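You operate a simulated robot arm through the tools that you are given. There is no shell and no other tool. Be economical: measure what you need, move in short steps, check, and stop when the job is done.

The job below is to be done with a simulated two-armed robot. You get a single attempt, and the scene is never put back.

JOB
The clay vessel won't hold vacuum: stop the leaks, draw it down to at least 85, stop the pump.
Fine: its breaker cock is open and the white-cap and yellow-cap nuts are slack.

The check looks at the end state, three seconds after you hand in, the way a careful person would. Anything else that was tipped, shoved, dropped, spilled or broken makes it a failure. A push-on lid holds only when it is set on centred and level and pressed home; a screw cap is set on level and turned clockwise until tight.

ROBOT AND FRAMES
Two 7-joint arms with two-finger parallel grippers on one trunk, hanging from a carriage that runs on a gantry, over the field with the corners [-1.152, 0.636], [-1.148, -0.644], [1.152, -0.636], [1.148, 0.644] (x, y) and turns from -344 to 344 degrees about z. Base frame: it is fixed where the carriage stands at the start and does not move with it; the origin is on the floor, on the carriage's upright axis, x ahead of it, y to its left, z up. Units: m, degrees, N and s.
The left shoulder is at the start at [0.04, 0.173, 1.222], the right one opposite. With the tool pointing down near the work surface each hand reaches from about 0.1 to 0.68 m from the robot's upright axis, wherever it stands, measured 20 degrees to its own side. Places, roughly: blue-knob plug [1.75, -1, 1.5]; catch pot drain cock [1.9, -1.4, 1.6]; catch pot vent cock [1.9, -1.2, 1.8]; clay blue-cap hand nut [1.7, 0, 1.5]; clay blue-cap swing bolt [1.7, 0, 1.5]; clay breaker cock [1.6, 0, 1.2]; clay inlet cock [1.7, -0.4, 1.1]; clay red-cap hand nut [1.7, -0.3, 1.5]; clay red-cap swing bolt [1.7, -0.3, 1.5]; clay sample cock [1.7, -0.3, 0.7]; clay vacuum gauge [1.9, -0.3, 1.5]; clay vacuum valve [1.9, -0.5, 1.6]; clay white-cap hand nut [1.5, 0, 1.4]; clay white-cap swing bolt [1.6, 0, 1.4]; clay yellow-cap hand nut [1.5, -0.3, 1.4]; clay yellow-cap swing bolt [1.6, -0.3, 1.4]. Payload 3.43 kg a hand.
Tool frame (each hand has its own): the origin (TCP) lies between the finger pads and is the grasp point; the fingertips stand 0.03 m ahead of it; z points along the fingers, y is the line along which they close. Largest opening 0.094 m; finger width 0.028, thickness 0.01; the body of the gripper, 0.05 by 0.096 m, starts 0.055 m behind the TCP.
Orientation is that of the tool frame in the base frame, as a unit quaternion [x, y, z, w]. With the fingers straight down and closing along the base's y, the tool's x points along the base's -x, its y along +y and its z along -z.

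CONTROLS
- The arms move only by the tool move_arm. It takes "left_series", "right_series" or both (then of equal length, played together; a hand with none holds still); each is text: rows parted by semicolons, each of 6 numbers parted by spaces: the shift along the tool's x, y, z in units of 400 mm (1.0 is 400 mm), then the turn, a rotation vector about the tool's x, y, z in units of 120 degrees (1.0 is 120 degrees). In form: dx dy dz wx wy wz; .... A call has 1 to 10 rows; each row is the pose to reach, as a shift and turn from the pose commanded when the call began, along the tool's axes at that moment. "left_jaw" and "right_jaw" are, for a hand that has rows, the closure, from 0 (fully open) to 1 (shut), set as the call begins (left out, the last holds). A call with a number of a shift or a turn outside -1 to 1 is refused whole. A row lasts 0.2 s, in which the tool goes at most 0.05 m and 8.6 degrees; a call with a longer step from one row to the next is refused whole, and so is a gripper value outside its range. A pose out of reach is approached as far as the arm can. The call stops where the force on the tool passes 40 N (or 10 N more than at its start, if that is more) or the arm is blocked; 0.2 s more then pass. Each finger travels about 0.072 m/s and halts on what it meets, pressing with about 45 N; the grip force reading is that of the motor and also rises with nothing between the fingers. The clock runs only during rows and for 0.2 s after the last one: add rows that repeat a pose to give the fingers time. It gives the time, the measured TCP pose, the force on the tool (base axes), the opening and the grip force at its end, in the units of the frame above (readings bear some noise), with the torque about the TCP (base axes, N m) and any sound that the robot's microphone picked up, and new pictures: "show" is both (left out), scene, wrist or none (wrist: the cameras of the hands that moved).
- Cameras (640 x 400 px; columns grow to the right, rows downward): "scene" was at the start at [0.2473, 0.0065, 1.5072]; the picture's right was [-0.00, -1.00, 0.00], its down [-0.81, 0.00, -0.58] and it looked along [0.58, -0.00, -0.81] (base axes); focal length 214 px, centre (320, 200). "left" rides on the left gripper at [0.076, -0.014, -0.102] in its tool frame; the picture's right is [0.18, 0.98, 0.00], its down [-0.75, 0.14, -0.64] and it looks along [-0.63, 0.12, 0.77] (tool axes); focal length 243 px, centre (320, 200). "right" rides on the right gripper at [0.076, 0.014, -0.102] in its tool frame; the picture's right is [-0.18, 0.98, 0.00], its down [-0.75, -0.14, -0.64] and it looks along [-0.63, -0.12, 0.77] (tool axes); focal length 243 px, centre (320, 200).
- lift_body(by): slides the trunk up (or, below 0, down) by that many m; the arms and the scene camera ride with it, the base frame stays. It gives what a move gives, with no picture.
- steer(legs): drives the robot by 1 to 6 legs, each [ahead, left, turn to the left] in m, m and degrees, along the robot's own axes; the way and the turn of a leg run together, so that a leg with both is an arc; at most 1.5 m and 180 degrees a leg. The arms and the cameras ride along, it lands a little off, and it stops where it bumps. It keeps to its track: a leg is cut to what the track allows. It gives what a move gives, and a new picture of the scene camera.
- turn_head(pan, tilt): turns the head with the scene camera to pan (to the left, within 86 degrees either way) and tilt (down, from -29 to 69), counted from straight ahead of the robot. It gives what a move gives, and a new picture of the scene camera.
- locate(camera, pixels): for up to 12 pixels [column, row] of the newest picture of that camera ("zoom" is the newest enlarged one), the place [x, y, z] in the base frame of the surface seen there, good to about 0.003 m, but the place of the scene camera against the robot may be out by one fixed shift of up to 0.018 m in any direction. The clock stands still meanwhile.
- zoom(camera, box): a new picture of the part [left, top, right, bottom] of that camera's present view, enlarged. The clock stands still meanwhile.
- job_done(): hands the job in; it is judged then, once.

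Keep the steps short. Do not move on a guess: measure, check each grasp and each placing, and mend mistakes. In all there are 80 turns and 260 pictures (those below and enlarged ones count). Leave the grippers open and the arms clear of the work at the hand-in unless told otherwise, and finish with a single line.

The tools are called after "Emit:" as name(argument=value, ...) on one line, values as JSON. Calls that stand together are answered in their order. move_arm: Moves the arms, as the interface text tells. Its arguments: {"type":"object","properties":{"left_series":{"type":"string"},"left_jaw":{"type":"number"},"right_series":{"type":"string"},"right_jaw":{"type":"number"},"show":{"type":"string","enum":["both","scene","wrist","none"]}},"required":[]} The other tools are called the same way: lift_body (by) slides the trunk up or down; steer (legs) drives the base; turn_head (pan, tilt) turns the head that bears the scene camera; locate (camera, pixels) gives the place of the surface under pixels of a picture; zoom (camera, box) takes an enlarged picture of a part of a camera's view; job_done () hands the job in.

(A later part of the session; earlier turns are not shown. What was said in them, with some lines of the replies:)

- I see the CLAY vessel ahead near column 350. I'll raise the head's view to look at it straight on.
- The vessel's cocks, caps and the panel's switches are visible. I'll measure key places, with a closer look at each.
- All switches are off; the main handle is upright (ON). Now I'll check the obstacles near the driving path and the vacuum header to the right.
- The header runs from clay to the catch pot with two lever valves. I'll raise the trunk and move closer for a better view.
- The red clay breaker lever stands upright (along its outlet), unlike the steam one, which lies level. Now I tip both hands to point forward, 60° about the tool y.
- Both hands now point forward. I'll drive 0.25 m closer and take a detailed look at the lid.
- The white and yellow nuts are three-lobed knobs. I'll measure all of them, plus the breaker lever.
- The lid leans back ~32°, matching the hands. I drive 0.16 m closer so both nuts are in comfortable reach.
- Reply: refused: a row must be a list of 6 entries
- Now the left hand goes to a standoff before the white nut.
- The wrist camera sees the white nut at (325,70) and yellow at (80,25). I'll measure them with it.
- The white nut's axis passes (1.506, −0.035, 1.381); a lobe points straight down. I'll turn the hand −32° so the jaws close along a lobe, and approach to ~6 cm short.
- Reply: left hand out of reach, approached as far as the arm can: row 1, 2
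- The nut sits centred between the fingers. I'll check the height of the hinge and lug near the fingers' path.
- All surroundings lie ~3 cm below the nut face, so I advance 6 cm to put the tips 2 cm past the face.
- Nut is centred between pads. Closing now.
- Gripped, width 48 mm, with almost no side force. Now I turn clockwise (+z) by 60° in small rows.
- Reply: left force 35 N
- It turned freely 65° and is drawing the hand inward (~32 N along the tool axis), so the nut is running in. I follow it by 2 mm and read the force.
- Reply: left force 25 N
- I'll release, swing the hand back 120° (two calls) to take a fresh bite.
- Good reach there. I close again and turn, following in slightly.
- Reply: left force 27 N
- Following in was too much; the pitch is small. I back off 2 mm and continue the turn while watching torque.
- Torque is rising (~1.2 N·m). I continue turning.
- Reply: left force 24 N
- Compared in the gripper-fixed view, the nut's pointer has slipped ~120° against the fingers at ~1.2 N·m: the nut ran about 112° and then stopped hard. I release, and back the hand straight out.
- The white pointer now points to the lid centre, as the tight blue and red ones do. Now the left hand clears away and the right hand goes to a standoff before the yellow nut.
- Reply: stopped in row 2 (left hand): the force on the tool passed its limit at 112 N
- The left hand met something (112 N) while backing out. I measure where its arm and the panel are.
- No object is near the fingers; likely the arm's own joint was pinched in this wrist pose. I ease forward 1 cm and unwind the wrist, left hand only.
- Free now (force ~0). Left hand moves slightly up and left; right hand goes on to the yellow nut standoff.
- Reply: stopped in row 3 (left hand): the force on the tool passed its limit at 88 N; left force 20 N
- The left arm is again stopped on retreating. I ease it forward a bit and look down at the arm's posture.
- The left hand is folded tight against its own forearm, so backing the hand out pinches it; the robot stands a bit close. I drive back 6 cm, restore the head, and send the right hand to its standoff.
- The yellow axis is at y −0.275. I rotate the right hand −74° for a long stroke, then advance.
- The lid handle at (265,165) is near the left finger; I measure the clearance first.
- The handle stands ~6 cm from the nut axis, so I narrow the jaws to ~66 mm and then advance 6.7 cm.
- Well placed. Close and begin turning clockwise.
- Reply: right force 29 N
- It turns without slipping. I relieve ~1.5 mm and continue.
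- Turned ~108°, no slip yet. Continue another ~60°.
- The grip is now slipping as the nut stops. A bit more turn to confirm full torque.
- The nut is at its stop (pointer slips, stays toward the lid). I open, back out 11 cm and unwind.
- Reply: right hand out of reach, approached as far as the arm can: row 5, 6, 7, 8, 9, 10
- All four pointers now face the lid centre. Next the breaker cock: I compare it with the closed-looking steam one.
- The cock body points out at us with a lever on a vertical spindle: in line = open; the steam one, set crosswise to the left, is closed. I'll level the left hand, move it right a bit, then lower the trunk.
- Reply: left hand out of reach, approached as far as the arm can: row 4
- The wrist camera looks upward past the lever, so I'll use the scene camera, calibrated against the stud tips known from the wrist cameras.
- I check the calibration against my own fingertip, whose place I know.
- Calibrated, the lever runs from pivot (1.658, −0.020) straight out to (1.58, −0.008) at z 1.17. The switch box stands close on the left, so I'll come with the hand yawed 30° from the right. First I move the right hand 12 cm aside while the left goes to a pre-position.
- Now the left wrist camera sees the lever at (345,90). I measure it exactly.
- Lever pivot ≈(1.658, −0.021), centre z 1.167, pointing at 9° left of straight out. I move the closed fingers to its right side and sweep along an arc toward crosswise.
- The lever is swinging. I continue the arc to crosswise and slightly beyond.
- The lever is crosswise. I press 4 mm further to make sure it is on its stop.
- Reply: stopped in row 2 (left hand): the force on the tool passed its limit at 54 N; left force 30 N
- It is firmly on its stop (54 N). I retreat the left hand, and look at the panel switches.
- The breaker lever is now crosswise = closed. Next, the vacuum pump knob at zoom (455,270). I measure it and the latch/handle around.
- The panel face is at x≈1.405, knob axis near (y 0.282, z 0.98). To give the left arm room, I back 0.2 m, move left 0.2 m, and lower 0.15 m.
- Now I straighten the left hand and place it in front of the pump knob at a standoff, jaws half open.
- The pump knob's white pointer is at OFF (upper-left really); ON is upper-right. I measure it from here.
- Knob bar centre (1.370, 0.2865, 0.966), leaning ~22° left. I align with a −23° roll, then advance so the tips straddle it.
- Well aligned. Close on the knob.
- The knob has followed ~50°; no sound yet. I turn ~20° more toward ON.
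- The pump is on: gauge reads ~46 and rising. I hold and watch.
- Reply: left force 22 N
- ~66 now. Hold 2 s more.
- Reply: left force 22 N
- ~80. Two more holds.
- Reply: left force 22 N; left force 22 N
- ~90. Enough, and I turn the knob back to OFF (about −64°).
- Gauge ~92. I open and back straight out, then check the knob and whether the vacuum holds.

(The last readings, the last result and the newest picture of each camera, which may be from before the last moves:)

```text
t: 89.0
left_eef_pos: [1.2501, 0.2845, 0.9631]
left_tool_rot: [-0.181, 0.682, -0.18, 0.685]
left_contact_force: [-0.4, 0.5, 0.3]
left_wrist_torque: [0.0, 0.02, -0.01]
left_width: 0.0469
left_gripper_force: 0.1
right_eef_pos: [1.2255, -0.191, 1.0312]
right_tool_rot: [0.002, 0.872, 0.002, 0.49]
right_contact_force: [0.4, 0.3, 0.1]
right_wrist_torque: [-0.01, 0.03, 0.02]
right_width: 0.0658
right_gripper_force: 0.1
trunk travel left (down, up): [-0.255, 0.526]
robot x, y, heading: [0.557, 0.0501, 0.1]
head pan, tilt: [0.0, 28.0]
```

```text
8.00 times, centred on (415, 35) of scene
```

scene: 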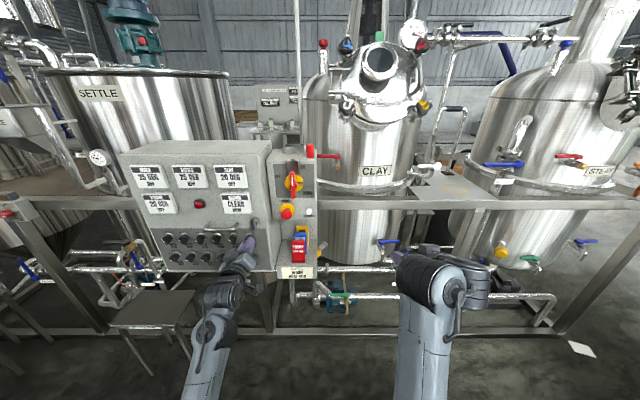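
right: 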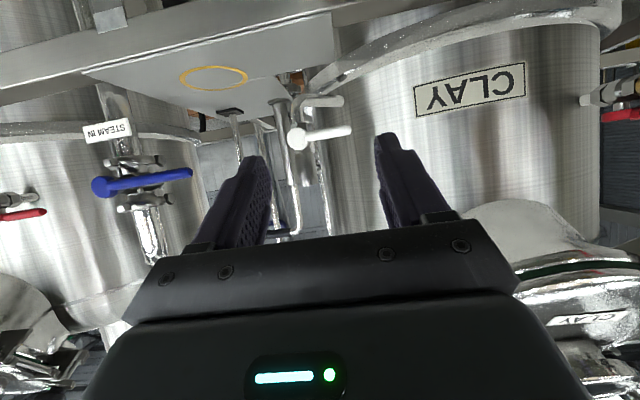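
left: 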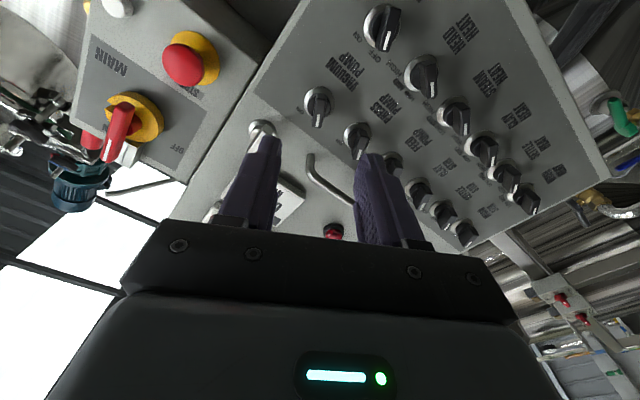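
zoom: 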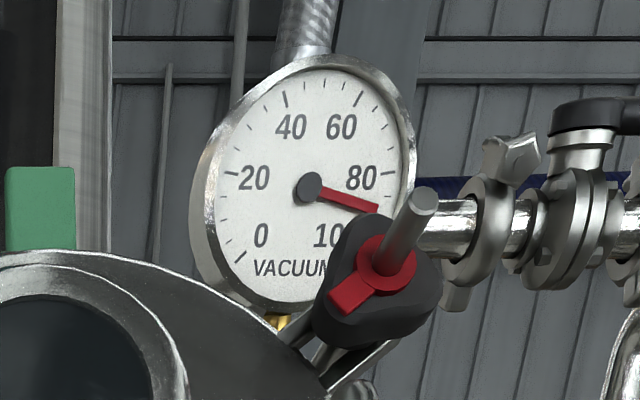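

The knob is parallel to its OFF neighbours, gauge ~91. I open both grippers, back the left hand off further and wait to see if it holds.

Emit:
move_arm(left_series="0 0 -0.05 0 0 0; 0 0 -0.1 0 0 0; 0 0 -0.1 0 0 0; 0 0 -0.1 0 0 0; 0 0 -0.1 0 0 0; 0 0 -0.1 0 0 0; 0 0 -0.1 0 0 0; 0 0 -0.1 0 0 0; 0 0 -0.1 0 0 0; 0 0 -0.1 0 0 0", right_series="0 0 0 0 0 0; 0 0 0 0 0 0; 0 0 0 0 0 0; 0 0 0 0 0 0; 0 0 0 0 0 0; 0 0 0 0 0 0; 0 0 0 0 0 0; 0 0 0 0 0 0; 0 0 0 0 0 0; 0 0 0 0 0 0", left_jaw=0, right_jaw=0, show="scene")

Emit:
zoom(camera="scene", box=[380, 10, 450, 60])

Emit:
move_arm(left_series="0 0 0 0 0 0; 0 0 0 0 0 0; 0 0 0 0 0 0; 0 0 0 0 0 0; 0 0 0 0 0 0; 0 0 0 0 0 0; 0 0 0 0 0 0; 0 0 0 0 0 0; 0 0 0 0 0 0; 0 0 0 0 0 0", show="none")

Emit:
zoom(camera="scene", box=[380, 10, 450, 60])

Emit:
zoom(camera="scene", box=[120, 130, 330, 290])

```text
t: 91.2
left_eef_pos: [1.2119, 0.2848, 0.9632]
left_tool_rot: [-0.18, 0.682, -0.179, 0.686]
left_contact_force: [0.8, 0.3, 1.0]
left_wrist_torque: [-0.01, 0.0, -0.02]
left_width: 0.094
left_gripper_force: 0.2
right_eef_pos: [1.2276, -0.1915, 1.0309]
right_tool_rot: [0.002, 0.871, 0.002, 0.491]
right_contact_force: [-0.8, -0.2, 0.0]
right_wrist_torque: [-0.07, -0.02, 0.03]
right_width: 0.0938
right_gripper_force: 0.1
trunk travel left (down, up): [-0.255, 0.526]
robot x, y, heading: [0.5586, 0.0465, 0.1]
head pan, tilt: [0.0, 28.0]
```

scene: 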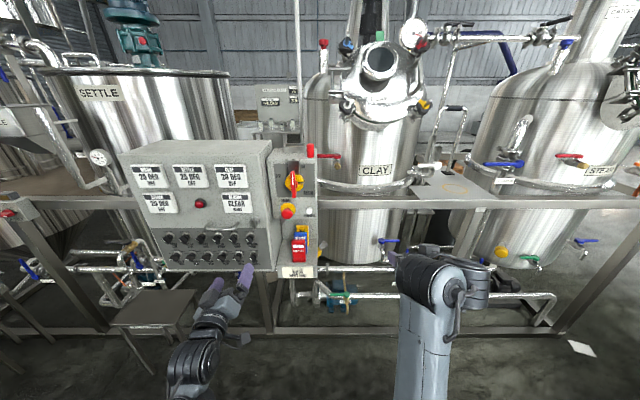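

```text
8.00 times, centred on (415, 35) of scene
```

zoom: 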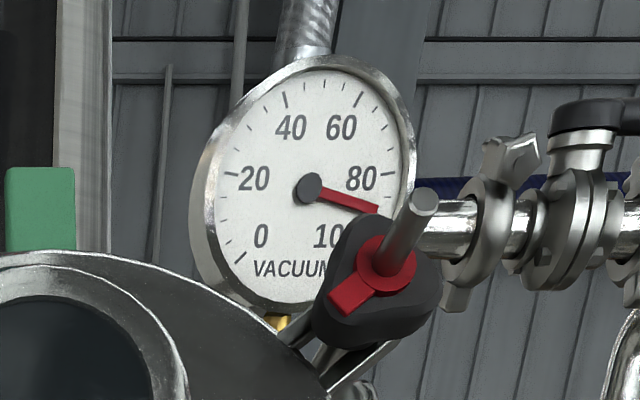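

```text
t: 93.4
left_eef_pos: [1.2112, 0.2853, 0.964]
left_tool_rot: [-0.181, 0.682, -0.179, 0.686]
left_contact_force: [0.0, -0.4, 0.1]
left_wrist_torque: [-0.03, -0.01, 0.0]
left_width: 0.0942
left_gripper_force: 0.0
right_eef_pos: [1.226, -0.1914, 1.0307]
right_tool_rot: [0.002, 0.871, 0.002, 0.491]
right_contact_force: [-0.1, -0.6, -1.1]
right_wrist_torque: [-0.01, -0.02, 0.0]
right_width: 0.0941
right_gripper_force: 0.1
trunk travel left (down, up): [-0.255, 0.526]
robot x, y, heading: [0.5552, 0.0489, 0.1]
head pan, tilt: [0.0, 28.0]
```

```text
8.00 times, centred on (415, 35) of scene
```

zoom: 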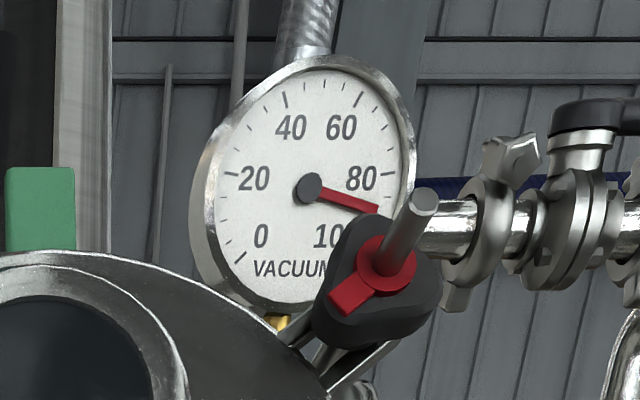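

```text
2.50 times, centred on (225, 210) of scene
```

zoom: 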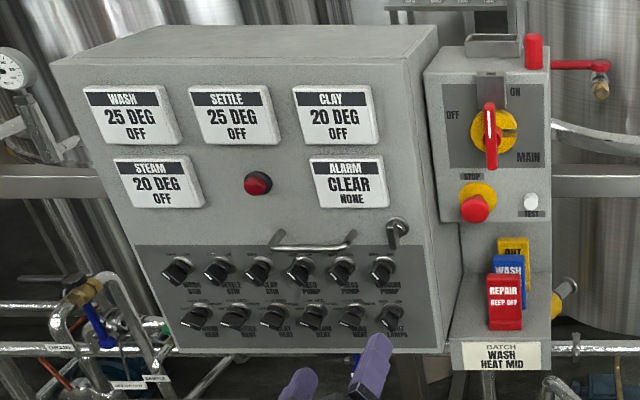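

The gauge is steady at ~90 over 4 s, the pump is OFF, the alarm display is clear, the breaker is closed, and both hands are open and clear. I'm handing in.

Emit:
job_done()

```text
The job is handed in.
```

The clay vessel is sealed (breaker cock closed, white and yellow nuts tight), drawn down to about 90 and holding steady, and the vacuum pump is off.
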